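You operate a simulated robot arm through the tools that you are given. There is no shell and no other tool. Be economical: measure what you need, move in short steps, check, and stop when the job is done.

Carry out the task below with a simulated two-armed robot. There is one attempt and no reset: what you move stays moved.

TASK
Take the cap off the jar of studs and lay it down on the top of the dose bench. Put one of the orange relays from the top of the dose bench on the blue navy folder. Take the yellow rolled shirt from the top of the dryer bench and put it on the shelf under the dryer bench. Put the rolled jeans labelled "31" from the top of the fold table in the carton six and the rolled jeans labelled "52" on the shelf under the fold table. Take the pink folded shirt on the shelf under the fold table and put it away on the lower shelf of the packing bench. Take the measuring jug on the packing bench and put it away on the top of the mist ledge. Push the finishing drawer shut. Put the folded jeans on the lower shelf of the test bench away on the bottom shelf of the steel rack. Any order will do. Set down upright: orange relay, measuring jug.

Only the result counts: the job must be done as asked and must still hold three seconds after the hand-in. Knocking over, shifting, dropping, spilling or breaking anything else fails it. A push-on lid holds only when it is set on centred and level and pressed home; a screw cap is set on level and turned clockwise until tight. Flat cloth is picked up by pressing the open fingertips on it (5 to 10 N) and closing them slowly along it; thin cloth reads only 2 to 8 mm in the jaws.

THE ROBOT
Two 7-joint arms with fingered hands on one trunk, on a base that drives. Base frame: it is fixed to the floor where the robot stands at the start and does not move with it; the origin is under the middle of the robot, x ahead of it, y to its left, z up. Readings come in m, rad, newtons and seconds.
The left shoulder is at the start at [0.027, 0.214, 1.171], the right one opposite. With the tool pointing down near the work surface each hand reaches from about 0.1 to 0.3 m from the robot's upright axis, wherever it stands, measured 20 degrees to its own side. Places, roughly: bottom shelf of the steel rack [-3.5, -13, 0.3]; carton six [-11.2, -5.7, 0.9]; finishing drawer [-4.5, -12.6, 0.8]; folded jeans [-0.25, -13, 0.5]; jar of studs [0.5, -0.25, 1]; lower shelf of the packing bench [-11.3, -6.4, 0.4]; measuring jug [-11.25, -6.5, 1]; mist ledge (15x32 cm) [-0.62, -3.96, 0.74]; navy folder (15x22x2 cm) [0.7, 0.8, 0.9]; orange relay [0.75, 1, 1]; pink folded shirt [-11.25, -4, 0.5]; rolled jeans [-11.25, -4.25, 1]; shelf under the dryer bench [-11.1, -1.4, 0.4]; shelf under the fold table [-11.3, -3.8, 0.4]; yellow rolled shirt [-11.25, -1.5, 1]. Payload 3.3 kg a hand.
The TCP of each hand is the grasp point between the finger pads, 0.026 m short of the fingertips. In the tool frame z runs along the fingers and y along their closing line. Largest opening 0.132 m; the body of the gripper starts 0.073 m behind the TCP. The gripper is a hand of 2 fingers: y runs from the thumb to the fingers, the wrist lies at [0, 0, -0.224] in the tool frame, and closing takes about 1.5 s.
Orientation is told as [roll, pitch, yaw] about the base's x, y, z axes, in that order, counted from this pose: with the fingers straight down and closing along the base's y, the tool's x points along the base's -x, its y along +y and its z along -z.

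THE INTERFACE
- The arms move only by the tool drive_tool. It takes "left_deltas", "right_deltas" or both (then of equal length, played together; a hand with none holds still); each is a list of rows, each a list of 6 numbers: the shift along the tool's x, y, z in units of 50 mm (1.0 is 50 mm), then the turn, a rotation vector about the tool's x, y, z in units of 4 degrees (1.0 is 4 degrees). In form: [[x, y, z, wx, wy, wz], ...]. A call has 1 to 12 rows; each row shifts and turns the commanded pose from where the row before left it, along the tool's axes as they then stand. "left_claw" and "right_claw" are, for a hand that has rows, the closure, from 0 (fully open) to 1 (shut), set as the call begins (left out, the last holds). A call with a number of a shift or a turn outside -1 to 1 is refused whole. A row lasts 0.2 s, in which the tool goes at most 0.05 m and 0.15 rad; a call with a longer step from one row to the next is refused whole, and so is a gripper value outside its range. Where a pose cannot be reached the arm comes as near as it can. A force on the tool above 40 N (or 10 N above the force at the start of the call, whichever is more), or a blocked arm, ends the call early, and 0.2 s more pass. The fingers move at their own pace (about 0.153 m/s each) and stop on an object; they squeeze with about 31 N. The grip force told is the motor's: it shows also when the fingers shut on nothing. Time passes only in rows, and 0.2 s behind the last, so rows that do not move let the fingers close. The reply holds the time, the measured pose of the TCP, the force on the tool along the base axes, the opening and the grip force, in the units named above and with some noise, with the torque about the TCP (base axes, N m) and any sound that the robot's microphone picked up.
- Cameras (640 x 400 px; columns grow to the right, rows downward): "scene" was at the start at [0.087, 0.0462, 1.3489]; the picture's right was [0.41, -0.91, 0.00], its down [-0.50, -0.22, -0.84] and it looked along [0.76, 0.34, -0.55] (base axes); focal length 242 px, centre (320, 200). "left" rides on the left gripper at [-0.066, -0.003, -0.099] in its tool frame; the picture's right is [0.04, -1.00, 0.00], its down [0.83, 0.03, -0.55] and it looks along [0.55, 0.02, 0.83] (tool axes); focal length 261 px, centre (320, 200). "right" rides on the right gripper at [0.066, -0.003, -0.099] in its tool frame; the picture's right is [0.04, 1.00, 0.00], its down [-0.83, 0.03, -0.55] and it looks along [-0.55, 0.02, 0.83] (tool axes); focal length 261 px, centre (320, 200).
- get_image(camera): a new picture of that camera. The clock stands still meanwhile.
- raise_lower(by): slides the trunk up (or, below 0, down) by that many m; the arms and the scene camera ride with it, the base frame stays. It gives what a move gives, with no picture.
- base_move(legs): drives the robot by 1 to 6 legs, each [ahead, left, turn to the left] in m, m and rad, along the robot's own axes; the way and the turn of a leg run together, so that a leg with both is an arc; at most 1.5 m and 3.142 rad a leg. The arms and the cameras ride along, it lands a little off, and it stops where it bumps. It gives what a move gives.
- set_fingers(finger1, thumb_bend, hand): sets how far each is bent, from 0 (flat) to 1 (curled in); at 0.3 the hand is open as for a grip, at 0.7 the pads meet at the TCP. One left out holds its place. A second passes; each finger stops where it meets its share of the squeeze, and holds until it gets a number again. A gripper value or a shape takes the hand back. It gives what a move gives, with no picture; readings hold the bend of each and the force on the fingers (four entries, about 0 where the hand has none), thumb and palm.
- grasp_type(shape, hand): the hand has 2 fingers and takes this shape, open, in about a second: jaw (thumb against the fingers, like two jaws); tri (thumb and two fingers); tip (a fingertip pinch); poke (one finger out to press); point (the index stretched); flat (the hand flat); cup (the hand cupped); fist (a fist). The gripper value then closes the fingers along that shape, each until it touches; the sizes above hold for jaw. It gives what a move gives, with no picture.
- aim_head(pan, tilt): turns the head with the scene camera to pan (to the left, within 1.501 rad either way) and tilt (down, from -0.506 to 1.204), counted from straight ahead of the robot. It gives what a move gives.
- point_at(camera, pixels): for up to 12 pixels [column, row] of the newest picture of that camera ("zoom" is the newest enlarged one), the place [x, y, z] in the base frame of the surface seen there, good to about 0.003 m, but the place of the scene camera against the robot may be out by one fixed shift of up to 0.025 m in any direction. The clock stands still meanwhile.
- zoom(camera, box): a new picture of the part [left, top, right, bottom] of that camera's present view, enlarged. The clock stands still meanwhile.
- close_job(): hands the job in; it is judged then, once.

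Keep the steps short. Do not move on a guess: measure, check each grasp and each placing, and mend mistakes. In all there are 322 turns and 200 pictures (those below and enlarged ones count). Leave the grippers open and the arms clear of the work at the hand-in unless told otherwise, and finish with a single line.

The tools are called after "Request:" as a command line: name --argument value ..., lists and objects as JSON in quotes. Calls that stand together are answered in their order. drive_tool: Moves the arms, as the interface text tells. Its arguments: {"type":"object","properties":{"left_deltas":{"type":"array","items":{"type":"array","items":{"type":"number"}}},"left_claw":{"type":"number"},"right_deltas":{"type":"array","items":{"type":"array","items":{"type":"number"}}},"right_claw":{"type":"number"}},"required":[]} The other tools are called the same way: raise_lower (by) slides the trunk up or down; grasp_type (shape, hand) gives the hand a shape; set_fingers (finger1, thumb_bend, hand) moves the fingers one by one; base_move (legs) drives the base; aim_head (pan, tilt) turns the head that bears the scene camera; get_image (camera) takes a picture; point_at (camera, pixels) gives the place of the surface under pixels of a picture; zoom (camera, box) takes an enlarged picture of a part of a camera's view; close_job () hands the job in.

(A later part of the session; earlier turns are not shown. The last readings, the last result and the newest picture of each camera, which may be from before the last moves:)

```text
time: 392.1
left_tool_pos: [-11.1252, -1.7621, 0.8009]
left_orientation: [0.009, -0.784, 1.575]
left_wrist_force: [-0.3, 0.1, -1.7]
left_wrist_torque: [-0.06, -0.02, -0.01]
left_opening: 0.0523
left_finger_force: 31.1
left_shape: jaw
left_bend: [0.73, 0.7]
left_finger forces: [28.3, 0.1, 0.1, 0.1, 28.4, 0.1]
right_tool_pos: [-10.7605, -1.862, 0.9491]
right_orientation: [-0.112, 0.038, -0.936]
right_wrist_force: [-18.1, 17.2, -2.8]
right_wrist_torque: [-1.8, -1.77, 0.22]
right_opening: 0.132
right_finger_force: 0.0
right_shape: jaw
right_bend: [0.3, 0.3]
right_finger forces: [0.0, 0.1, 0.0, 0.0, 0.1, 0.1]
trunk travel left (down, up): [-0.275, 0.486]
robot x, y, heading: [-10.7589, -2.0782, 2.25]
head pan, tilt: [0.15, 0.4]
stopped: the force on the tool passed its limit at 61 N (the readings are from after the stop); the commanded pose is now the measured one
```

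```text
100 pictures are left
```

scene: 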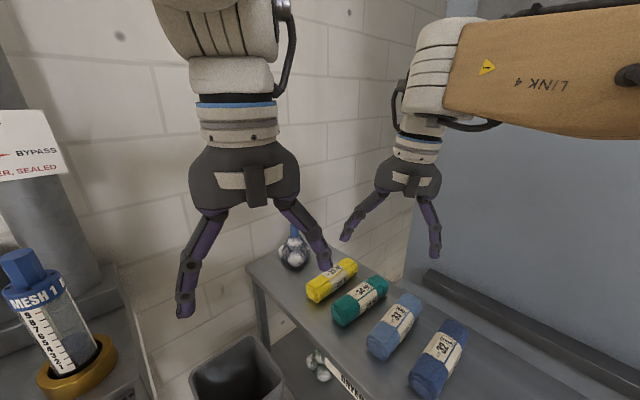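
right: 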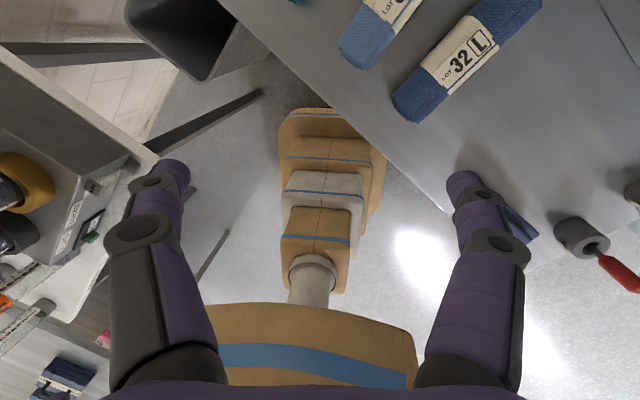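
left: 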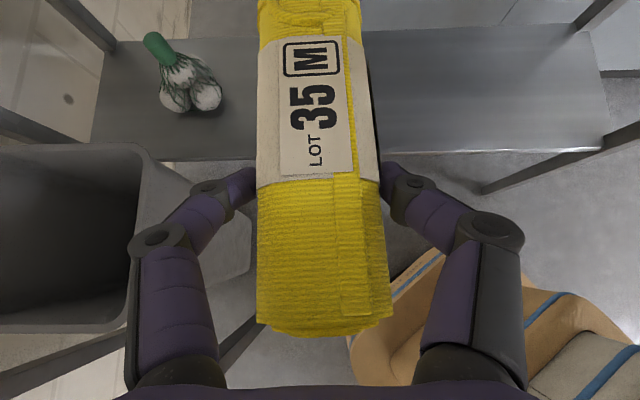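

The trunk stopped because the right hand touched the robot's own lower body (force ≈25 N pushing it forward). I'll free it forward, back off, and turn the base half a radian right, so the right hand stays clear of both bench and body, then re-aim the left hand.

Request:
drive_tool --right_deltas '[[0.7, 0, 0, 0, 0, 0], [0.7, 0, 0, 0, 0, 0], [0.6, 0, 0, 0, 0, 0]]'

Request:
base_move --legs '[[-0.15, 0, 0], [0, 0, -0.5]]'

Request:
drive_tool --left_deltas '[[0, 0, 0, -0.713, 0, -0.701], [0, 0, 0, -0.713, 0, -0.701], [0, 0, 0, -0.713, 0, -0.701], [0, 0, 0, -0.713, 0, -0.701], [0, 0, 0, -0.713, 0, -0.701], [0, 0, 0, -0.713, 0, -0.701], [0, 0, 0, -0.713, 0, -0.701]]'

Request:
raise_lower --by -0.27

Request:
get_image --camera "left"

```text
time: 392.9
left_tool_pos: [-11.1268, -1.7613, 0.8016]
left_orientation: [0.01, -0.785, 1.575]
left_wrist_force: [-0.4, 0.5, -1.9]
left_wrist_torque: [-0.06, -0.01, -0.02]
left_opening: 0.0525
left_finger_force: 31.4
left_shape: jaw
left_bend: [0.73, 0.7]
left_finger forces: [28.3, 0.0, 0.1, 0.1, 28.4, 0.1]
right_tool_pos: [-10.8165, -1.7834, 0.9525]
right_orientation: [-0.112, 0.036, -0.931]
right_wrist_force: [1.2, 0.2, -0.1]
right_wrist_torque: [-0.01, -0.01, 0.04]
right_opening: 0.1319
right_finger_force: 0.1
right_shape: jaw
right_bend: [0.3, 0.3]
right_finger forces: [0.1, 0.1, 0.0, 0.0, 0.0, 0.1]
trunk travel left (down, up): [-0.275, 0.486]
robot x, y, heading: [-10.759, -2.0706, 2.251]
head pan, tilt: [0.15, 0.4]
```

```text
time: 395.7
left_tool_pos: [-10.8334, -1.7422, 0.8021]
left_orientation: [0.01, -0.785, 1.071]
left_wrist_force: [-0.3, -0.2, -2.0]
left_wrist_torque: [-0.08, 0.04, 0.02]
left_opening: 0.0524
left_finger_force: 30.7
left_shape: jaw
left_bend: [0.73, 0.7]
left_finger forces: [28.2, 0.0, 0.0, 0.1, 28.2, 0.1]
right_tool_pos: [-10.5729, -1.9093, 0.9525]
right_orientation: [-0.111, 0.034, -1.433]
right_wrist_force: [0.4, 0.4, -0.5]
right_wrist_torque: [0.03, -0.02, 0.0]
right_opening: 0.1318
right_finger_force: 0.1
right_shape: jaw
right_bend: [0.3, 0.3]
right_finger forces: [0.1, 0.0, 0.0, 0.0, 0.0, 0.1]
trunk travel left (down, up): [-0.275, 0.486]
robot x, y, heading: [-10.6657, -2.1991, 1.739]
head pan, tilt: [0.15, 0.4]
```

```text
time: 397.3
left_tool_pos: [-10.8333, -1.7421, 0.8018]
left_orientation: [0.016, -0.791, 1.559]
left_wrist_force: [-0.1, 0.3, -1.5]
left_wrist_torque: [-0.09, -0.01, 0.03]
left_opening: 0.0522
left_finger_force: 31.5
left_shape: jaw
left_bend: [0.73, 0.7]
left_finger forces: [28.1, 0.0, 0.0, 0.0, 28.2, 0.0]
right_tool_pos: [-10.573, -1.9099, 0.9533]
right_orientation: [-0.111, 0.033, -1.434]
right_wrist_force: [0.7, 0.1, -0.9]
right_wrist_torque: [0.02, -0.01, 0.01]
right_opening: 0.1318
right_finger_force: 0.1
right_shape: jaw
right_bend: [0.3, 0.3]
right_finger forces: [0.0, 0.1, 0.1, 0.0, 0.1, 0.0]
trunk travel left (down, up): [-0.275, 0.486]
robot x, y, heading: [-10.6621, -2.1954, 1.743]
head pan, tilt: [0.15, 0.4]
```

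```text
time: 400.1
left_tool_pos: [-10.8331, -1.7414, 0.5318]
left_orientation: [0.015, -0.791, 1.556]
left_wrist_force: [0.3, 0.7, -1.9]
left_wrist_torque: [-0.08, -0.01, -0.01]
left_opening: 0.0524
left_finger_force: 31.3
left_shape: jaw
left_bend: [0.73, 0.7]
left_finger forces: [28.0, 0.0, 0.0, 0.0, 28.1, 0.0]
right_tool_pos: [-10.5745, -1.9085, 0.6824]
right_orientation: [-0.111, 0.037, -1.436]
right_wrist_force: [-0.4, -0.3, 0.8]
right_wrist_torque: [-0.01, 0.01, -0.01]
right_opening: 0.132
right_finger_force: 0.0
right_shape: jaw
right_bend: [0.3, 0.3]
right_finger forces: [0.1, 0.1, 0.0, 0.1, 0.0, 0.0]
trunk travel left (down, up): [-0.005, 0.756]
robot x, y, heading: [-10.6645, -2.1911, 1.741]
head pan, tilt: [0.15, 0.4]
```

```text
99 pictures are left
```

left: 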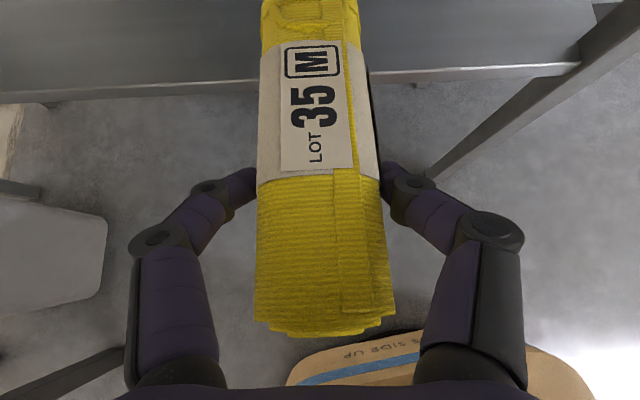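

Request:
point_at --camera "left" --pixels '[[450, 60], [200, 78], [560, 55], [520, 120], [100, 60], [450, 20]]'

```text
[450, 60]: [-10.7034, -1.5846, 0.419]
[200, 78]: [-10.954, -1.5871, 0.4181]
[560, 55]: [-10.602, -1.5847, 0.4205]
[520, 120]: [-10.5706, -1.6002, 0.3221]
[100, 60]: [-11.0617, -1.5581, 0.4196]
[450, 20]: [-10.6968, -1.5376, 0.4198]
```

The shelf's front edge is at y −1.59, z 0.42. I'll pull the right hand back 4 cm, then drive 0.23 m toward the shelf.

Request:
drive_tool --right_deltas '[[-0.8, 0, 0, 0, 0, 0], [0, 0, 0, 0, 0, 0]]'

Request:
base_move --legs '[[0.227, -0.039, 0]]'

Request:
drive_tool --left_deltas '[[0.36, 0, 0.35, 0, 0, 0], [0.36, 0, 0.35, 0, 0, 0], [0.1, 0, 0.1, 0, 0, 0], [0, 0, 0, 0, 0, 0]]'

Request:
get_image --camera "left"

```text
time: 400.6
left_tool_pos: [-10.8326, -1.7417, 0.5303]
left_orientation: [0.014, -0.79, 1.557]
left_wrist_force: [-0.1, -0.2, -1.7]
left_wrist_torque: [-0.04, 0.01, -0.01]
left_opening: 0.0522
left_finger_force: 30.6
left_shape: jaw
left_bend: [0.73, 0.7]
left_finger forces: [28.2, 0.1, 0.0, 0.0, 28.2, 0.0]
right_tool_pos: [-10.5696, -1.9454, 0.6831]
right_orientation: [-0.119, 0.047, -1.443]
right_wrist_force: [-5.2, 26.3, 3.1]
right_wrist_torque: [-1.7, -0.41, 1.17]
right_opening: 0.1315
right_finger_force: 0.1
right_shape: jaw
right_bend: [0.3, 0.3]
right_finger forces: [0.1, 0.0, 0.1, 0.1, 0.0, 0.0]
trunk travel left (down, up): [-0.005, 0.756]
robot x, y, heading: [-10.6646, -2.1969, 1.742]
head pan, tilt: [0.15, 0.4]
stopped in row 2 (right hand): the force on the tool passed its limit at 72 N (the readings are from after the stop); the commanded pose is now the measured one
```

```text
time: 401.7
left_tool_pos: [-10.8314, -1.668, 0.5303]
left_orientation: [0.017, -0.786, 1.552]
left_wrist_force: [-0.2, 1.3, -1.5]
left_wrist_torque: [-0.09, -0.01, -0.01]
left_opening: 0.0525
left_finger_force: 31.2
left_shape: jaw
left_bend: [0.73, 0.7]
left_finger forces: [28.4, 0.1, 0.0, 0.0, 28.5, 0.0]
right_tool_pos: [-10.5681, -1.8686, 0.6829]
right_orientation: [-0.12, 0.048, -1.449]
right_wrist_force: [-2.4, 16.8, 1.9]
right_wrist_torque: [-1.14, -0.18, 0.8]
right_opening: 0.1321
right_finger_force: 0.1
right_shape: jaw
right_bend: [0.3, 0.3]
right_finger forces: [0.0, 0.0, 0.0, 0.0, 0.1, 0.0]
trunk travel left (down, up): [-0.005, 0.756]
robot x, y, heading: [-10.6641, -2.1183, 1.733]
head pan, tilt: [0.15, 0.4]
stopped in leg 1: the force on the tool passed its limit at 40 N (the readings are from after the stop); the commanded pose is now the measured one
```

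```text
time: 402.7
left_tool_pos: [-10.8323, -1.6682, 0.4718]
left_orientation: [0.016, -0.786, 1.551]
left_wrist_force: [-0.2, 0.5, -1.3]
left_wrist_torque: [-0.06, 0.0, 0.01]
left_opening: 0.0522
left_finger_force: 31.1
left_shape: jaw
left_bend: [0.73, 0.7]
left_finger forces: [28.5, 0.1, 0.0, 0.1, 28.6, 0.0]
right_tool_pos: [-10.5704, -1.8695, 0.6839]
right_orientation: [-0.118, 0.049, -1.446]
right_wrist_force: [-4.4, 27.9, 2.3]
right_wrist_torque: [-1.71, -0.31, 1.18]
right_opening: 0.1319
right_finger_force: 0.1
right_shape: jaw
right_bend: [0.3, 0.3]
right_finger forces: [0.1, 0.0, 0.0, 0.1, 0.0, 0.0]
trunk travel left (down, up): [-0.005, 0.756]
robot x, y, heading: [-10.666, -2.1215, 1.738]
head pan, tilt: [0.15, 0.4]
```

```text
98 pictures are left
```

left: 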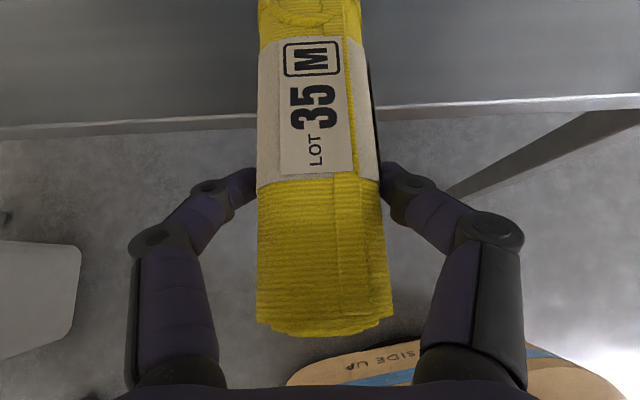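

The right hand touched the robot's own body again. I'll free it 3 cm forward and continue the drive of 0.15 m, with the roll 8 mm above the shelf.

Request:
drive_tool --right_deltas '[[0.4, 0, 0, 0, 0, 0], [0.3, 0, 0, 0, 0, 0], [0, 0, 0, 0, 0, 0]]'

Request:
base_move --legs '[[0.148, -0.025, 0]]'

Request:
get_image --camera "left"

```text
time: 403.5
left_tool_pos: [-10.8329, -1.6692, 0.4737]
left_orientation: [0.017, -0.787, 1.552]
left_wrist_force: [1.3, 0.4, -1.4]
left_wrist_torque: [-0.01, 0.0, -0.01]
left_opening: 0.0525
left_finger_force: 31.0
left_shape: jaw
left_bend: [0.73, 0.7]
left_finger forces: [28.4, 0.0, 0.0, 0.0, 28.6, 0.0]
right_tool_pos: [-10.5747, -1.8355, 0.6857]
right_orientation: [-0.119, 0.047, -1.446]
right_wrist_force: [-0.5, -0.3, 0.3]
right_wrist_torque: [0.0, 0.0, 0.01]
right_opening: 0.1321
right_finger_force: 0.0
right_shape: jaw
right_bend: [0.3, 0.3]
right_finger forces: [0.1, 0.0, 0.1, 0.1, 0.0, 0.0]
trunk travel left (down, up): [-0.005, 0.756]
robot x, y, heading: [-10.6657, -2.1205, 1.739]
head pan, tilt: [0.15, 0.4]
```

```text
time: 404.9
left_tool_pos: [-10.8336, -1.537, 0.4708]
left_orientation: [0.023, -0.785, 1.548]
left_wrist_force: [0.1, -1.2, -1.9]
left_wrist_torque: [0.02, -0.02, -0.05]
left_opening: 0.0525
left_finger_force: 31.0
left_shape: jaw
left_bend: [0.73, 0.7]
left_finger forces: [28.6, 0.0, 0.0, 0.1, 28.7, 0.0]
right_tool_pos: [-10.5781, -1.7014, 0.6869]
right_orientation: [-0.118, 0.061, -1.431]
right_wrist_force: [0.3, 0.0, 0.2]
right_wrist_torque: [-0.06, -0.02, 0.02]
right_opening: 0.132
right_finger_force: 0.1
right_shape: jaw
right_bend: [0.3, 0.3]
right_finger forces: [0.1, 0.1, 0.1, 0.0, 0.1, 0.0]
trunk travel left (down, up): [-0.005, 0.756]
robot x, y, heading: [-10.6676, -1.9812, 1.752]
head pan, tilt: [0.15, 0.4]
```

```text
97 pictures are left
```

left: 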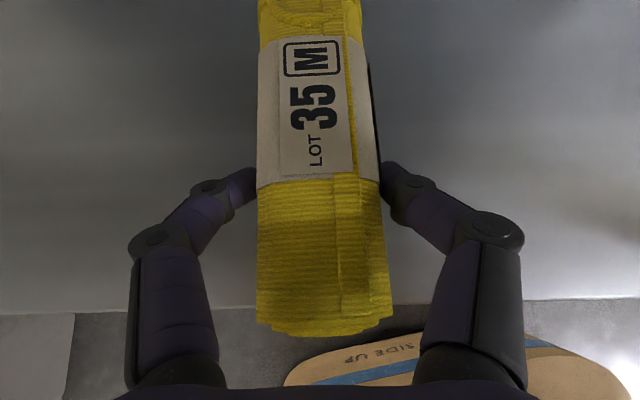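

The roll is over the shelf, its near end just at the edge. I'll extend 4 cm further in with the arm, then lower to contact.

Request:
drive_tool --left_deltas '[[-0.28, 0, 0.28, 0, 0, 0], [-0.28, 0, 0.28, 0, 0, 0], [0.06, 0, 0.06, 0, 0, 0], [0.04, 0, 0.04, 0, 0, 0], [0, 0, 0, 0, 0, 0]]'

```text
time: 406.1
left_tool_pos: [-10.8353, -1.4958, 0.4682]
left_orientation: [0.022, -0.791, 1.551]
left_wrist_force: [-0.4, 0.0, -0.9]
left_wrist_torque: [-0.01, 0.0, 0.04]
left_opening: 0.0524
left_finger_force: 30.8
left_shape: jaw
left_bend: [0.73, 0.7]
left_finger forces: [28.6, 0.0, 0.0, 0.0, 28.5, 0.1]
right_tool_pos: [-10.5791, -1.6981, 0.6885]
right_orientation: [-0.12, 0.059, -1.433]
right_wrist_force: [0.0, 0.1, -0.2]
right_wrist_torque: [0.03, -0.02, -0.02]
right_opening: 0.1317
right_finger_force: 0.1
right_shape: jaw
right_bend: [0.3, 0.3]
right_finger forces: [0.1, 0.1, 0.0, 0.0, 0.0, 0.0]
trunk travel left (down, up): [-0.005, 0.756]
robot x, y, heading: [-10.6652, -1.9769, 1.75]
head pan, tilt: [0.15, 0.4]
```

Request:
drive_tool --left_deltas '[[0.03, 0, 0.03, 0, 0, 0], [0.03, 0, 0.03, 0, 0, 0], [0.03, 0, 0.03, 0, 0, 0], [0, 0, 0, 0, 0, 0]]'

```text
time: 407.1
left_tool_pos: [-10.8325, -1.4948, 0.4654]
left_orientation: [0.027, -0.796, 1.544]
left_wrist_force: [0.6, -0.4, -1.2]
left_wrist_torque: [0.05, -0.01, -0.01]
left_opening: 0.0519
left_finger_force: 30.7
left_shape: jaw
left_bend: [0.73, 0.7]
left_finger forces: [28.5, 0.0, 0.0, 0.0, 28.6, 0.1]
right_tool_pos: [-10.5765, -1.699, 0.6891]
right_orientation: [-0.12, 0.063, -1.434]
right_wrist_force: [-0.6, 0.3, -0.5]
right_wrist_torque: [0.03, 0.01, 0.03]
right_opening: 0.1319
right_finger_force: 0.1
right_shape: jaw
right_bend: [0.3, 0.3]
right_finger forces: [0.1, 0.1, 0.0, 0.1, 0.0, 0.1]
trunk travel left (down, up): [-0.005, 0.756]
robot x, y, heading: [-10.6666, -1.9753, 1.751]
head pan, tilt: [0.15, 0.4]
```

About 2 mm left. I'll lower slightly, open and back out along the fingers.

Request:
drive_tool --left_deltas '[[0.03, 0, 0.03, 0, 0, 0], [0.02, 0, 0.02, 0, 0, 0], [0, 0, 0, 0, 0, 0]]'

Request:
drive_tool --left_deltas '[[0, 0, 0, 0, 0, 0], [0, 0, 0, 0, 0, 0], [0, 0, 0, 0, 0, 0], [0, 0, -0.4, 0, 0, 0], [0, 0, -0.5, 0, 0, 0], [0, 0, -0.5, 0, 0, 0], [0, 0, 0, 0, 0, 0]]' --left_claw 0.4

Request:
get_image --camera "left"

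```text
time: 407.9
left_tool_pos: [-10.833, -1.495, 0.4632]
left_orientation: [0.028, -0.802, 1.545]
left_wrist_force: [1.7, -1.3, 13.5]
left_wrist_torque: [0.22, -0.1, -0.05]
left_opening: 0.0525
left_finger_force: 31.3
left_shape: jaw
left_bend: [0.73, 0.7]
left_finger forces: [30.1, 0.0, 0.1, 0.0, 31.3, 0.1]
right_tool_pos: [-10.5754, -1.7019, 0.6881]
right_orientation: [-0.121, 0.062, -1.433]
right_wrist_force: [0.3, 0.0, 0.1]
right_wrist_torque: [0.0, 0.01, -0.01]
right_opening: 0.1316
right_finger_force: 0.0
right_shape: jaw
right_bend: [0.3, 0.3]
right_finger forces: [0.0, 0.1, 0.1, 0.0, 0.1, 0.0]
trunk travel left (down, up): [-0.005, 0.756]
robot x, y, heading: [-10.6657, -1.9768, 1.753]
head pan, tilt: [0.15, 0.4]
```

```text
time: 409.7
left_tool_pos: [-10.8469, -1.5583, 0.4814]
left_orientation: [-0.011, -0.723, 1.595]
left_wrist_force: [0.4, -0.2, 0.1]
left_wrist_torque: [0.0, 0.0, 0.03]
left_opening: 0.079
left_finger_force: 0.0
left_shape: jaw
left_bend: [0.71, 0.7]
left_finger forces: [0.0, 0.0, 0.0, 0.0, 0.1, 0.0]
right_tool_pos: [-10.5913, -1.6943, 0.6888]
right_orientation: [-0.108, 0.052, -1.414]
right_wrist_force: [0.1, 0.2, 0.0]
right_wrist_torque: [0.0, -0.01, -0.01]
right_opening: 0.132
right_finger_force: 0.1
right_shape: jaw
right_bend: [0.3, 0.3]
right_finger forces: [0.1, 0.0, 0.0, 0.1, 0.0, 0.0]
trunk travel left (down, up): [-0.005, 0.756]
robot x, y, heading: [-10.6669, -1.9774, 1.77]
head pan, tilt: [0.15, 0.4]
stopped in row 7 (left hand): the arm was blocked; the commanded pose is now the measured one
```

```text
96 pictures are left
```

left: 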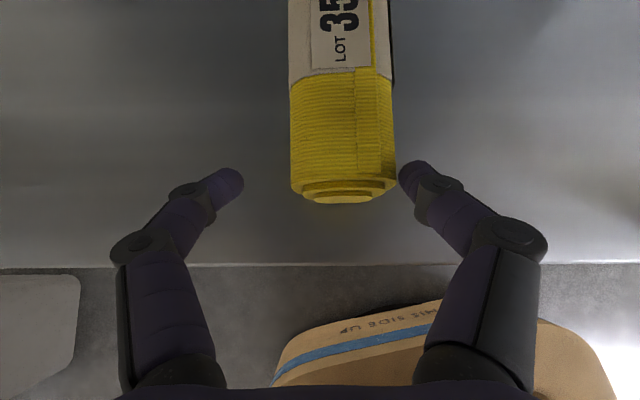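

The roll lies on the shelf. The arm touched the bench edge while rising, so I'll retreat by driving the base straight back instead.

Request:
base_move --legs '[[-0.2, 0.04, 0], [-0.3, 0, 0]]'

Request:
raise_lower --by 0.4

Request:
aim_head --pan 0.1 --tilt 0.5

Request:
get_image --camera "scene"

```text
time: 412.9
left_tool_pos: [-10.7836, -2.0524, 0.483]
left_orientation: [0.007, -0.729, 1.581]
left_wrist_force: [-0.6, 0.7, 0.6]
left_wrist_torque: [-0.02, 0.0, -0.01]
left_opening: 0.079
left_finger_force: 0.1
left_shape: jaw
left_bend: [0.71, 0.7]
left_finger forces: [0.1, 0.1, 0.0, 0.0, 0.0, 0.0]
right_tool_pos: [-10.526, -2.1911, 0.6848]
right_orientation: [-0.119, 0.046, -1.418]
right_wrist_force: [-0.3, -0.2, -0.2]
right_wrist_torque: [-0.01, -0.01, 0.01]
right_opening: 0.1319
right_finger_force: 0.0
right_shape: jaw
right_bend: [0.3, 0.3]
right_finger forces: [0.1, 0.1, 0.0, 0.1, 0.0, 0.1]
trunk travel left (down, up): [-0.005, 0.756]
robot x, y, heading: [-10.612, -2.4779, 1.763]
head pan, tilt: [0.15, 0.4]
```

```text
time: 416.8
left_tool_pos: [-10.7835, -2.0528, 0.8835]
left_orientation: [0.007, -0.727, 1.58]
left_wrist_force: [0.2, -0.5, -0.6]
left_wrist_torque: [0.02, 0.01, -0.01]
left_opening: 0.079
left_finger_force: 0.1
left_shape: jaw
left_bend: [0.71, 0.7]
left_finger forces: [0.1, 0.1, 0.0, 0.0, 0.0, 0.0]
right_tool_pos: [-10.5266, -2.1896, 1.0842]
right_orientation: [-0.118, 0.049, -1.417]
right_wrist_force: [-0.3, 0.5, -0.5]
right_wrist_torque: [-0.01, -0.04, -0.01]
right_opening: 0.132
right_finger_force: 0.1
right_shape: jaw
right_bend: [0.3, 0.3]
right_finger forces: [0.1, 0.1, 0.0, 0.1, 0.0, 0.1]
trunk travel left (down, up): [-0.405, 0.356]
robot x, y, heading: [-10.6124, -2.4793, 1.764]
head pan, tilt: [0.15, 0.4]
```

```text
time: 417.4
left_tool_pos: [-10.7838, -2.051, 0.8827]
left_orientation: [0.006, -0.729, 1.58]
left_wrist_force: [0.2, 0.3, -0.4]
left_wrist_torque: [-0.02, -0.01, 0.0]
left_opening: 0.0789
left_finger_force: 0.1
left_shape: jaw
left_bend: [0.71, 0.7]
left_finger forces: [0.1, 0.1, 0.0, 0.0, 0.0, 0.1]
right_tool_pos: [-10.5256, -2.19, 1.0849]
right_orientation: [-0.118, 0.047, -1.417]
right_wrist_force: [-0.1, -0.3, 0.0]
right_wrist_torque: [0.03, 0.0, -0.01]
right_opening: 0.1319
right_finger_force: 0.0
right_shape: jaw
right_bend: [0.3, 0.3]
right_finger forces: [0.0, 0.0, 0.0, 0.0, 0.0, 0.0]
trunk travel left (down, up): [-0.405, 0.356]
robot x, y, heading: [-10.6079, -2.4811, 1.769]
head pan, tilt: [0.099, 0.499]
```

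```text
95 pictures are left
```

scene: 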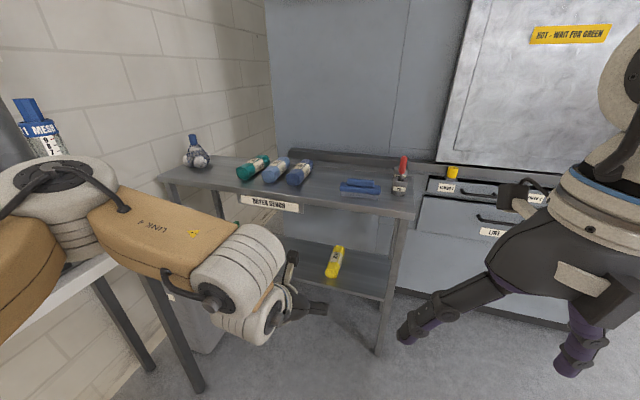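

The yellow roll lies on the dryer bench's shelf. Next is the fold table near (-11.25,-4). I'll move clear to the right, turn to face −x and slide over.

Request:
base_move --legs '[[0, -0.6, 0], [0, 0, 1.372], [0, 1.4, 0]]'

Request:
aim_head --pan 0.0 --tilt 0.4

Request:
get_image --camera "scene"

```text
time: 430.7
left_tool_pos: [-10.4915, -3.8265, 0.882]
left_orientation: [0.005, -0.727, 2.94]
left_wrist_force: [1.1, -0.6, 0.3]
left_wrist_torque: [-0.01, 0.0, 0.01]
left_opening: 0.079
left_finger_force: 0.0
left_shape: jaw
left_bend: [0.71, 0.7]
left_finger forces: [0.1, 0.0, 0.1, 0.1, 0.0, 0.0]
right_tool_pos: [-10.3021, -3.6043, 1.0844]
right_orientation: [-0.119, 0.046, -0.055]
right_wrist_force: [-0.2, 0.5, -0.3]
right_wrist_torque: [0.02, -0.01, 0.03]
right_opening: 0.1317
right_finger_force: 0.1
right_shape: jaw
right_bend: [0.3, 0.3]
right_finger forces: [0.0, 0.1, 0.1, 0.0, 0.1, 0.0]
trunk travel left (down, up): [-0.405, 0.356]
robot x, y, heading: [-10.0351, -3.7481, 3.126]
head pan, tilt: [0.099, 0.499]
```

```text
time: 431.4
left_tool_pos: [-10.491, -3.8284, 0.8824]
left_orientation: [0.005, -0.727, 2.941]
left_wrist_force: [0.0, -0.7, -0.6]
left_wrist_torque: [0.02, -0.01, 0.0]
left_opening: 0.0788
left_finger_force: 0.0
left_shape: jaw
left_bend: [0.71, 0.7]
left_finger forces: [0.0, 0.0, 0.1, 0.0, 0.0, 0.1]
right_tool_pos: [-10.3034, -3.6041, 1.0844]
right_orientation: [-0.119, 0.047, -0.055]
right_wrist_force: [-0.1, -1.0, 0.0]
right_wrist_torque: [0.01, -0.02, -0.01]
right_opening: 0.1321
right_finger_force: 0.0
right_shape: jaw
right_bend: [0.3, 0.3]
right_finger forces: [0.0, 0.1, 0.0, 0.1, 0.0, 0.0]
trunk travel left (down, up): [-0.405, 0.356]
robot x, y, heading: [-10.0382, -3.7492, 3.128]
head pan, tilt: [0.0, 0.4]
```

```text
94 pictures are left
```

scene: 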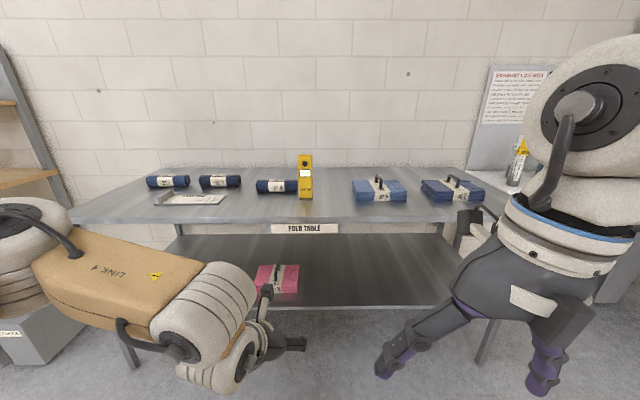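

Request:
zoom --camera "scene" --box '[130, 140, 330, 310]'

Request:
point_at --camera "scene" --pixels '[[168, 180], [150, 183], [187, 180], [220, 180], [202, 182], [240, 180], [277, 185], [258, 186], [300, 190], [278, 280], [268, 265], [305, 228]]'

```text
2.35 times, centred on (230, 225) of scene
```

zoom: 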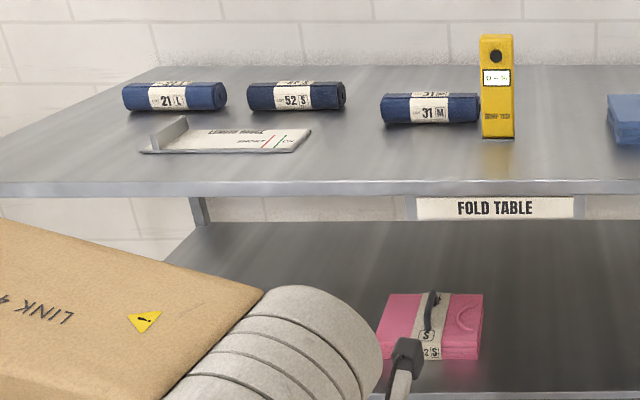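

```text
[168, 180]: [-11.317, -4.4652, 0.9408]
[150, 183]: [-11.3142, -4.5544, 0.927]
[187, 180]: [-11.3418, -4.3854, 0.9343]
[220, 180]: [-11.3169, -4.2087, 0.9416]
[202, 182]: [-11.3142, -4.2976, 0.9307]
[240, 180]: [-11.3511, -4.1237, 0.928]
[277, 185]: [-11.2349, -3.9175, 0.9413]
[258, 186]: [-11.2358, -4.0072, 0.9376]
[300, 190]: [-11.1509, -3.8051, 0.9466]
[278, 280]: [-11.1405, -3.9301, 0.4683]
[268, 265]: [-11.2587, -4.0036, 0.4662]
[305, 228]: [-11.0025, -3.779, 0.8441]
```

The fold table carries rolls 21, 52 and 31, axes along the table; the pink shirt with a strap handle is on the shelf. Since spinning the hand about its fingers only spins a roll about its own axis, I'll grip the rolls with the right hand tilted 30° forward and spun 90°. First I'll prepare both hands.

Request:
drive_tool --left_deltas '[[0, 0, 0, 0, 1, 0], [0, 0, 0, 0, 1, 0], [0, 0, 0, 0, 1, 0], [0, 0, 0, 0, 1, 0], [0, 0, 0, 0, 1, 0], [0, 0, 0, 0, 1, 0], [0, 0, 0, 0, 1, 0], [0, 0, 0, 0, 1, 0], [0, 0, 0, 0, 1, 0], [0, 0, 0, 0, 1, 0], [0.4, 0, -0.5, 0, 0, 0], [0.4, 0, -0.5, 0, 0, 0]]' --right_deltas '[[0, 0, 0, 0, 1, 0], [0, 0, 0, 0, 1, 0], [0, 0, 0, 0, 1, 0], [0, 0, 0, 0, 1, 0], [0, 0, 0, 0, 1, 0], [0, 0, 0, 0, 1, 0], [0, 0, 0, 0, 1, 0], [0, 0, 0, 0, 0, -1], [0, 0, 0, 0, 0, -1], [0, 0, 0, 0, 0, -1], [0, 0, 0, 0, 0, -1], [0, 0, 0, 0, 0, -1]]'

Request:
drive_tool --right_deltas '[[0, 0, 0, 0, 0, -1], [0, 0, 0, 0, 0, -1], [0, 0, 0, 0, 0, -1], [0, 0, 0, 0, 0, -1], [0, 0, 0, 0, 0, -1], [0, 0, 0, 0, 0, -1], [0, 0, 0, 0, 0, -1], [0, 0, 0, 0, 0, -1], [0, 0, 0, 0, 0, -1], [0, 0, 0, 0, 0, -1], [0, 0, 0, 0, 0, -1], [0, 0, 0, 0, 0, -1]]'

Request:
drive_tool --right_deltas '[[0, 0, 0, 0, 0, -1], [0, 0, 0, 0, 0, -1], [0, 0, 0, 0, 0, -1], [0, 0, 0, 0, 0, -1], [0, 0, 0, 0, 0, -1], [0, 0, 0, 0, 0, 0]]'

Request:
base_move --legs '[[0, 0.22, 0.015], [0.6, 0, 0]]'

Request:
get_image --camera "right"

```text
time: 434.0
left_tool_pos: [-10.4491, -3.8362, 0.9319]
left_orientation: [0.005, -0.028, 2.944]
left_wrist_force: [0.3, 0.4, -0.3]
left_wrist_torque: [0.01, 0.05, -0.01]
left_opening: 0.0789
left_finger_force: 0.0
left_shape: jaw
left_bend: [0.71, 0.7]
left_finger forces: [0.1, 0.0, 0.1, 0.1, 0.0, 0.1]
right_tool_pos: [-10.3023, -3.6047, 1.0858]
right_orientation: [0.074, 0.544, 0.288]
right_wrist_force: [0.0, 0.3, 0.4]
right_wrist_torque: [-0.01, 0.03, 0.01]
right_opening: 0.1319
right_finger_force: 0.0
right_shape: jaw
right_bend: [0.3, 0.3]
right_finger forces: [0.1, 0.0, 0.0, 0.0, 0.0, 0.0]
trunk travel left (down, up): [-0.405, 0.356]
robot x, y, heading: [-10.039, -3.7494, 3.13]
head pan, tilt: [0.0, 0.4]
```

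```text
time: 436.6
left_tool_pos: [-10.4511, -3.8365, 0.9296]
left_orientation: [0.005, -0.031, 2.944]
left_wrist_force: [-0.5, 0.0, -0.5]
left_wrist_torque: [0.01, 0.02, -0.01]
left_opening: 0.0789
left_finger_force: 0.0
left_shape: jaw
left_bend: [0.71, 0.7]
left_finger forces: [0.0, 0.1, 0.0, 0.0, 0.0, 0.1]
right_tool_pos: [-10.3038, -3.6046, 1.0849]
right_orientation: [0.464, 0.303, 1.178]
right_wrist_force: [-0.7, 0.0, 0.4]
right_wrist_torque: [-0.02, 0.02, 0.0]
right_opening: 0.132
right_finger_force: 0.0
right_shape: jaw
right_bend: [0.3, 0.3]
right_finger forces: [0.0, 0.0, 0.0, 0.1, 0.0, 0.0]
trunk travel left (down, up): [-0.405, 0.356]
robot x, y, heading: [-10.0403, -3.7443, 3.13]
head pan, tilt: [0.0, 0.4]
```

```text
time: 438.0
left_tool_pos: [-10.4511, -3.8361, 0.9308]
left_orientation: [0.005, -0.03, 2.944]
left_wrist_force: [-1.0, -0.1, -0.6]
left_wrist_torque: [0.03, 0.01, 0.02]
left_opening: 0.0792
left_finger_force: 0.1
left_shape: jaw
left_bend: [0.71, 0.7]
left_finger forces: [0.1, 0.1, 0.0, 0.1, 0.0, 0.0]
right_tool_pos: [-10.3022, -3.6048, 1.0852]
right_orientation: [0.531, 0.135, 1.49]
right_wrist_force: [0.4, 0.0, 0.4]
right_wrist_torque: [0.0, 0.0, -0.02]
right_opening: 0.1317
right_finger_force: 0.1
right_shape: jaw
right_bend: [0.3, 0.3]
right_finger forces: [0.0, 0.1, 0.1, 0.0, 0.0, 0.0]
trunk travel left (down, up): [-0.405, 0.356]
robot x, y, heading: [-10.0323, -3.7475, 3.126]
head pan, tilt: [0.0, 0.4]
```

```text
time: 442.7
left_tool_pos: [-11.0599, -4.0652, 0.9306]
left_orientation: [0.004, -0.029, 2.962]
left_wrist_force: [0.1, 0.4, 0.5]
left_wrist_torque: [0.02, -0.02, 0.0]
left_opening: 0.0791
left_finger_force: 0.0
left_shape: jaw
left_bend: [0.71, 0.7]
left_finger forces: [0.0, 0.1, 0.1, 0.1, 0.0, 0.0]
right_tool_pos: [-10.9158, -3.8319, 1.085]
right_orientation: [0.533, 0.137, 1.504]
right_wrist_force: [0.6, 1.2, 0.3]
right_wrist_torque: [0.03, 0.03, 0.0]
right_opening: 0.1318
right_finger_force: 0.1
right_shape: jaw
right_bend: [0.3, 0.3]
right_finger forces: [0.0, 0.1, 0.0, 0.1, 0.0, 0.1]
trunk travel left (down, up): [-0.405, 0.356]
robot x, y, heading: [-10.6483, -3.9704, -3.143]
head pan, tilt: [0.0, 0.4]
```

```text
92 pictures are left
```

right: 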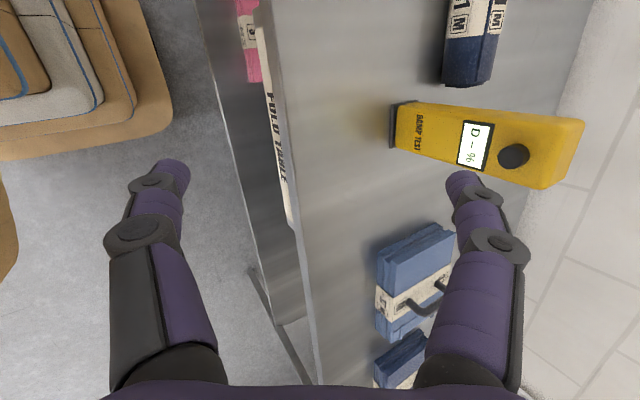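

Request:
point_at --camera "right" --pixels '[[470, 75], [450, 60], [495, 55], [470, 20], [470, 45], [410, 125], [560, 130], [450, 105], [290, 230], [400, 190]]'

```text
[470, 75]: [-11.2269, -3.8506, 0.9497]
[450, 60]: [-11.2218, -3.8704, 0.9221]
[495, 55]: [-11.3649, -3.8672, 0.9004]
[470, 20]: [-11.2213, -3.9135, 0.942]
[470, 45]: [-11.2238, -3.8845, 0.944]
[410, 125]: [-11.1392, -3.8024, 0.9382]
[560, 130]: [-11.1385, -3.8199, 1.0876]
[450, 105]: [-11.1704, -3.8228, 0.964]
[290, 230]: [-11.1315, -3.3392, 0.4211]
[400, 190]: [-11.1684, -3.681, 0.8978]
```

The table top is at z 0.90; roll 31 is at x≈−11.243, its right end y −3.848, and the meter stands close to that end. I'll raise the trunk, pull the left hand back, finish the right spin and drive closer.

Request:
raise_lower --by 0.06

Request:
drive_tool --left_deltas '[[0.8, 0, -0.4, 0, 0, 0], [0.8, 0, -0.4, 0, 0, 0], [0.8, 0, -0.4, 0, 0, 0], [0, 0, 0, 0, 0, 0]]' --right_deltas '[[0, 0, 0, 0, 0, -1], [0, 0, 0, 0, 0, -1], [0, 0, 0, 0, 0, 0], [0, 0, 0, 0, 0, 0]]' --right_claw 0.35

Request:
base_move --legs '[[0.0, 0.09, 0], [0.12, 0, 0]]'

Request:
get_image --camera "right"

```text
time: 443.7
left_tool_pos: [-11.0598, -4.065, 0.9908]
left_orientation: [0.005, -0.03, 2.964]
left_wrist_force: [-0.2, 0.1, 0.2]
left_wrist_torque: [0.04, 0.02, 0.0]
left_opening: 0.0789
left_finger_force: 0.0
left_shape: jaw
left_bend: [0.71, 0.7]
left_finger forces: [0.1, 0.0, 0.1, 0.0, 0.0, 0.0]
right_tool_pos: [-10.9137, -3.8329, 1.1447]
right_orientation: [0.535, 0.136, 1.506]
right_wrist_force: [0.1, 1.0, 1.0]
right_wrist_torque: [0.02, 0.0, -0.02]
right_opening: 0.1319
right_finger_force: 0.1
right_shape: jaw
right_bend: [0.3, 0.3]
right_finger forces: [0.0, 0.0, 0.1, 0.0, 0.0, 0.0]
trunk travel left (down, up): [-0.465, 0.296]
robot x, y, heading: [-10.652, -3.9659, -3.144]
head pan, tilt: [0.0, 0.4]
```

```text
time: 444.7
left_tool_pos: [-10.9403, -4.0863, 1.0483]
left_orientation: [0.004, -0.029, 2.961]
left_wrist_force: [-0.7, -0.3, 0.1]
left_wrist_torque: [-0.02, -0.02, 0.0]
left_opening: 0.0788
left_finger_force: 0.0
left_shape: jaw
left_bend: [0.71, 0.7]
left_finger forces: [0.1, 0.0, 0.0, 0.1, 0.0, 0.1]
right_tool_pos: [-10.9146, -3.8323, 1.1452]
right_orientation: [0.545, 0.065, 1.626]
right_wrist_force: [0.0, -1.3, 0.6]
right_wrist_torque: [0.02, -0.02, -0.01]
right_opening: 0.0864
right_finger_force: 0.2
right_shape: jaw
right_bend: [0.7, 0.63]
right_finger forces: [0.1, 0.0, 0.0, 0.0, 0.0, 0.0]
trunk travel left (down, up): [-0.465, 0.296]
robot x, y, heading: [-10.648, -3.9699, -3.141]
head pan, tilt: [0.0, 0.4]
```

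```text
time: 446.6
left_tool_pos: [-11.0622, -4.1777, 1.0473]
left_orientation: [0.004, -0.027, 2.961]
left_wrist_force: [-0.3, 0.0, -1.0]
left_wrist_torque: [0.01, -0.01, 0.01]
left_opening: 0.0789
left_finger_force: 0.1
left_shape: jaw
left_bend: [0.71, 0.7]
left_finger forces: [0.1, 0.1, 0.1, 0.0, 0.0, 0.1]
right_tool_pos: [-11.0369, -3.922, 1.1454]
right_orientation: [0.543, 0.063, 1.627]
right_wrist_force: [-0.1, 0.2, -0.2]
right_wrist_torque: [0.01, 0.01, -0.04]
right_opening: 0.0863
right_finger_force: 0.0
right_shape: jaw
right_bend: [0.7, 0.63]
right_finger forces: [0.1, 0.0, 0.0, 0.0, 0.0, 0.0]
trunk travel left (down, up): [-0.465, 0.296]
robot x, y, heading: [-10.7684, -4.0561, -3.14]
head pan, tilt: [0.0, 0.4]
```

```text
91 pictures are left
```

right: 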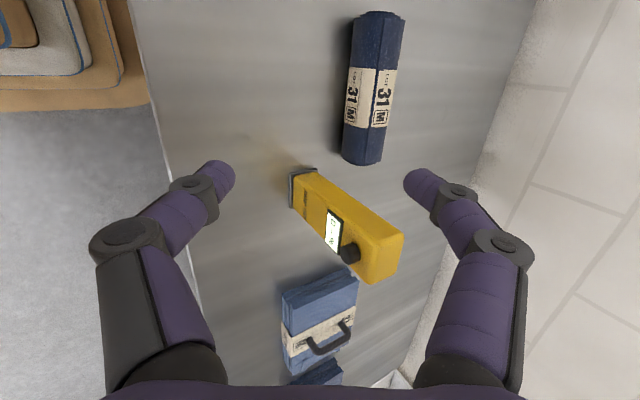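

The view is good: roll 31 at (373,90). I'll shift along the closing line and advance most of the way, then check.

Request:
drive_tool --right_deltas '[[0, 0.68, 0, 0, 0, 0], [0, 0.68, 0, 0, 0, 0], [0, 0, 0.8, 0, 0, 0], [0, 0, 0.8, 0, 0, 0], [0, 0, 0.8, 0, 0, 0], [0, 0, 0.8, 0, 0, 0], [0, 0, 0, 0, 0, 0]]'

Request:
get_image --camera "right"

```text
time: 448.2
left_tool_pos: [-11.0608, -4.1771, 1.0485]
left_orientation: [0.004, -0.029, 2.961]
left_wrist_force: [0.4, -0.2, -0.1]
left_wrist_torque: [0.01, 0.0, 0.01]
left_opening: 0.079
left_finger_force: 0.0
left_shape: jaw
left_bend: [0.71, 0.7]
left_finger forces: [0.0, 0.1, 0.0, 0.0, 0.1, 0.1]
right_tool_pos: [-11.1745, -3.9359, 1.0435]
right_orientation: [0.545, 0.063, 1.627]
right_wrist_force: [0.5, -0.8, -0.1]
right_wrist_torque: [0.03, 0.0, 0.0]
right_opening: 0.0862
right_finger_force: 0.0
right_shape: jaw
right_bend: [0.7, 0.63]
right_finger forces: [0.0, 0.1, 0.0, 0.1, 0.0, 0.0]
trunk travel left (down, up): [-0.465, 0.296]
robot x, y, heading: [-10.7686, -4.0616, -3.142]
head pan, tilt: [0.0, 0.4]
```

```text
90 pictures are left
```

right: 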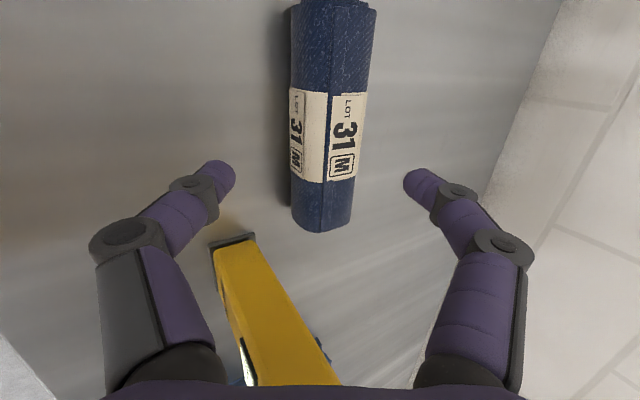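

Request:
point_at --camera "right" --pixels '[[325, 150], [325, 220], [295, 200], [360, 190], [260, 150], [330, 60]]'

```text
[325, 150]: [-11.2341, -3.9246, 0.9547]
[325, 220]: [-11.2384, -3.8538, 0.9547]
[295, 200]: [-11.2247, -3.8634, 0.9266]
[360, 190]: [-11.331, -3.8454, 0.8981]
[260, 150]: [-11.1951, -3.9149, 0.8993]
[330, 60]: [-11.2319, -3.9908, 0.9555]
```

The roll centre is (-11.248, z 0.928). I'll advance the last 11 cm and close.

Request:
drive_tool --right_deltas '[[0, 0.13, 0.45, 0, 0, 0], [0, 0, 0.6, 0, 0, 0], [0, 0, 0.6, 0, 0, 0], [0, 0, 0.6, 0, 0, 0], [0, 0, 0, 0, 0, 0]]'

Request:
drive_tool --right_deltas '[[0, 0, 0, 0, 0, 0], [0, 0, 0, 0, 0, 0], [0, 0, 0, 0, 0, 0], [0, 0, 0, 0, 0, 0]]' --right_claw 1.0

Request:
get_image --camera "right"

```text
time: 449.4
left_tool_pos: [-11.06, -4.1766, 1.0475]
left_orientation: [0.003, -0.03, 2.959]
left_wrist_force: [0.4, 0.4, -0.1]
left_wrist_torque: [0.02, 0.03, -0.02]
left_opening: 0.0788
left_finger_force: 0.1
left_shape: jaw
left_bend: [0.71, 0.7]
left_finger forces: [0.0, 0.1, 0.0, 0.1, 0.0, 0.1]
right_tool_pos: [-11.2407, -3.9474, 0.9513]
right_orientation: [0.545, 0.065, 1.627]
right_wrist_force: [1.7, 0.3, 4.5]
right_wrist_torque: [0.05, -0.21, 0.0]
right_opening: 0.0858
right_finger_force: 0.1
right_shape: jaw
right_bend: [0.7, 0.63]
right_finger forces: [0.0, 0.1, 0.0, 0.0, 4.3, 0.0]
trunk travel left (down, up): [-0.465, 0.296]
robot x, y, heading: [-10.7689, -4.0566, -3.138]
head pan, tilt: [0.0, 0.4]
```

```text
time: 450.4
left_tool_pos: [-11.0595, -4.177, 1.0466]
left_orientation: [0.004, -0.029, 2.961]
left_wrist_force: [-1.1, 0.0, 0.1]
left_wrist_torque: [0.0, 0.02, 0.01]
left_opening: 0.0792
left_finger_force: 0.1
left_shape: jaw
left_bend: [0.71, 0.7]
left_finger forces: [0.0, 0.0, 0.1, 0.0, 0.0, 0.1]
right_tool_pos: [-11.2408, -3.9495, 0.9529]
right_orientation: [0.544, 0.064, 1.628]
right_wrist_force: [-1.9, -0.1, 8.1]
right_wrist_torque: [-0.02, 0.13, -0.01]
right_opening: 0.0561
right_finger_force: 31.3
right_shape: jaw
right_bend: [0.74, 0.71]
right_finger forces: [31.0, 0.0, 0.0, 0.1, 25.4, 0.1]
trunk travel left (down, up): [-0.465, 0.296]
robot x, y, heading: [-10.7688, -4.0607, -3.14]
head pan, tilt: [0.0, 0.4]
```

```text
89 pictures are left
```

right: 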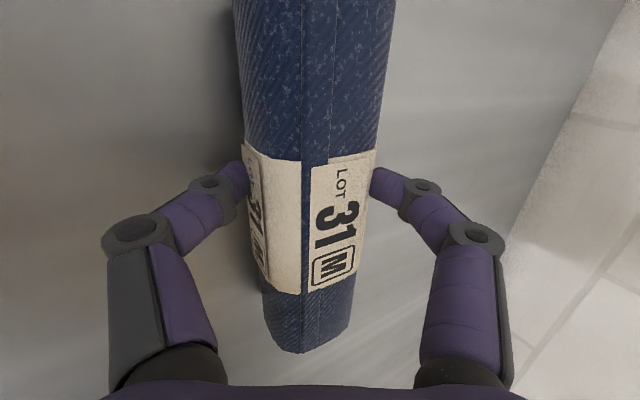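

Roll 31 is gripped (31/25 N). I'll lift with the trunk by 0.2 m, past the meter's height, and check.

Request:
raise_lower --by 0.05

Request:
raise_lower --by 0.14

Request:
get_image --camera "right"

```text
time: 451.4
left_tool_pos: [-11.0615, -4.1769, 1.0982]
left_orientation: [0.005, -0.028, 2.959]
left_wrist_force: [0.6, -0.3, -1.0]
left_wrist_torque: [-0.01, -0.04, -0.03]
left_opening: 0.0789
left_finger_force: 0.1
left_shape: jaw
left_bend: [0.71, 0.7]
left_finger forces: [0.1, 0.1, 0.0, 0.0, 0.0, 0.1]
right_tool_pos: [-11.2385, -3.9466, 0.9998]
right_orientation: [0.542, 0.065, 1.624]
right_wrist_force: [0.1, 0.2, -3.3]
right_wrist_torque: [-0.03, -0.03, 0.0]
right_opening: 0.0557
right_finger_force: 31.0
right_shape: jaw
right_bend: [0.74, 0.7]
right_finger forces: [27.1, 0.0, 0.0, 0.1, 29.3, 0.1]
trunk travel left (down, up): [-0.515, 0.246]
robot x, y, heading: [-10.7709, -4.0613, -3.14]
head pan, tilt: [0.0, 0.4]
```

```text
time: 453.0
left_tool_pos: [-11.0613, -4.1776, 1.2369]
left_orientation: [0.003, -0.03, 2.962]
left_wrist_force: [-0.7, 0.4, -0.2]
left_wrist_torque: [0.05, -0.01, -0.04]
left_opening: 0.0792
left_finger_force: 0.1
left_shape: jaw
left_bend: [0.71, 0.7]
left_finger forces: [0.1, 0.0, 0.0, 0.0, 0.1, 0.0]
right_tool_pos: [-11.2394, -3.9457, 1.1401]
right_orientation: [0.543, 0.065, 1.627]
right_wrist_force: [0.4, 0.0, -3.7]
right_wrist_torque: [-0.05, -0.02, 0.01]
right_opening: 0.0557
right_finger_force: 31.4
right_shape: jaw
right_bend: [0.74, 0.7]
right_finger forces: [27.0, 0.0, 0.0, 0.1, 29.3, 0.0]
trunk travel left (down, up): [-0.655, 0.106]
robot x, y, heading: [-10.7713, -4.0595, -3.136]
head pan, tilt: [0.0, 0.4]
```

```text
88 pictures are left
```

right: 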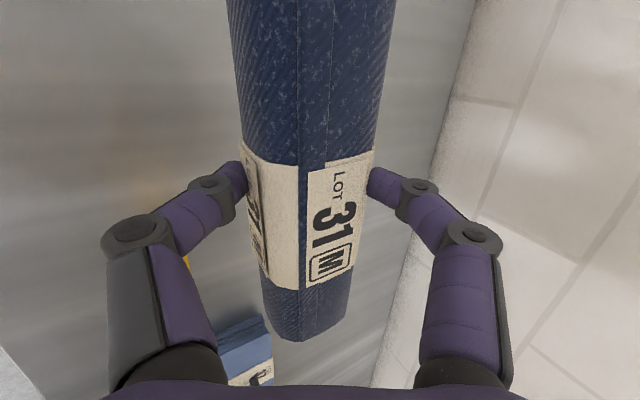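

Roll 31 is lifted (3.5 N). I'll back off, slide toward carton six at y≈−5.7 and look.

Request:
base_move --legs '[[-0.5, 0, 0], [0, 1.3, 0]]'

Request:
aim_head --pan 0.3 --tilt 0.5

Request:
get_image --camera "scene"

```text
time: 462.0
left_tool_pos: [-10.557, -5.4685, 1.2381]
left_orientation: [0.004, -0.029, 2.969]
left_wrist_force: [0.1, -0.5, 0.2]
left_wrist_torque: [0.01, 0.0, 0.04]
left_opening: 0.0787
left_finger_force: 0.1
left_shape: jaw
left_bend: [0.71, 0.7]
left_finger forces: [0.0, 0.0, 0.0, 0.0, 0.1, 0.0]
right_tool_pos: [-10.7374, -5.2376, 1.1403]
right_orientation: [0.543, 0.066, 1.633]
right_wrist_force: [0.1, 0.2, -2.8]
right_wrist_torque: [-0.05, -0.05, -0.01]
right_opening: 0.0556
right_finger_force: 31.4
right_shape: jaw
right_bend: [0.74, 0.7]
right_finger forces: [27.1, 0.0, 0.1, 0.1, 29.1, 0.0]
trunk travel left (down, up): [-0.655, 0.106]
robot x, y, heading: [-10.2685, -5.3458, -3.126]
head pan, tilt: [0.0, 0.4]
```

```text
time: 462.8
left_tool_pos: [-10.5573, -5.4674, 1.2381]
left_orientation: [0.003, -0.029, 2.968]
left_wrist_force: [-0.2, -0.5, -0.1]
left_wrist_torque: [0.01, 0.02, 0.02]
left_opening: 0.0788
left_finger_force: 0.1
left_shape: jaw
left_bend: [0.71, 0.7]
left_finger forces: [0.0, 0.0, 0.1, 0.1, 0.0, 0.0]
right_tool_pos: [-10.7386, -5.2369, 1.14]
right_orientation: [0.544, 0.065, 1.632]
right_wrist_force: [-0.4, -0.1, -3.9]
right_wrist_torque: [-0.04, -0.04, -0.01]
right_opening: 0.0557
right_finger_force: 31.1
right_shape: jaw
right_bend: [0.74, 0.7]
right_finger forces: [27.1, 0.0, 0.0, 0.1, 29.4, 0.1]
trunk travel left (down, up): [-0.655, 0.106]
robot x, y, heading: [-10.2662, -5.3459, -3.135]
head pan, tilt: [0.3, 0.499]
```

```text
87 pictures are left
```

scene: 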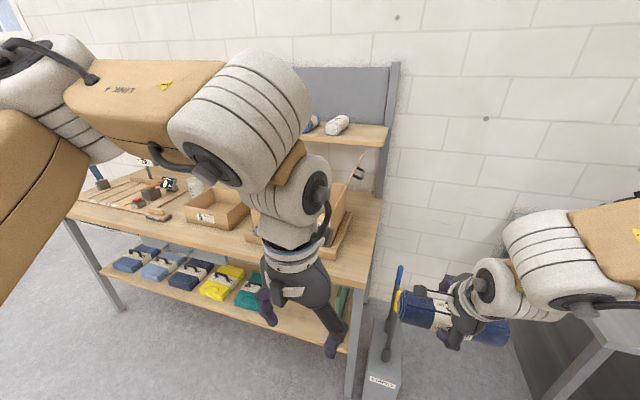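

Request:
zoom --camera "scene" --box '[130, 110, 400, 280]'

Request:
point_at --camera "scene" --pixels '[[205, 217], [215, 205], [248, 215], [340, 215], [345, 235], [385, 270], [385, 360], [395, 290], [370, 255], [195, 185], [330, 255], [160, 215]]'

```text
2.35 times, centred on (265, 195) of scene
```

zoom: 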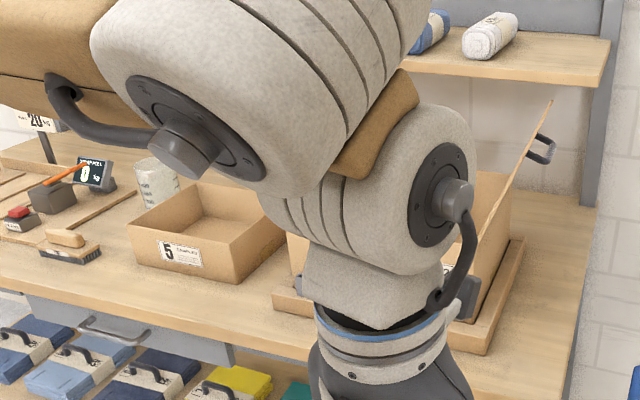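

```text
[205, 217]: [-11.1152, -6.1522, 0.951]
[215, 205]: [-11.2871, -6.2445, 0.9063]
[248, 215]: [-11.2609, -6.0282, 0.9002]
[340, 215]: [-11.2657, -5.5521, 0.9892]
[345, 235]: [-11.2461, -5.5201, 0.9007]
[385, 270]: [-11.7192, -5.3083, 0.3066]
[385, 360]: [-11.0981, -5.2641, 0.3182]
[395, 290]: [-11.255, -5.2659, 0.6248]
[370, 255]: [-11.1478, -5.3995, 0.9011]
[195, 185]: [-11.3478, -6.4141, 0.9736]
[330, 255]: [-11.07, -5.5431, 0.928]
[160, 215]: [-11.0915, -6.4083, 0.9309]
```

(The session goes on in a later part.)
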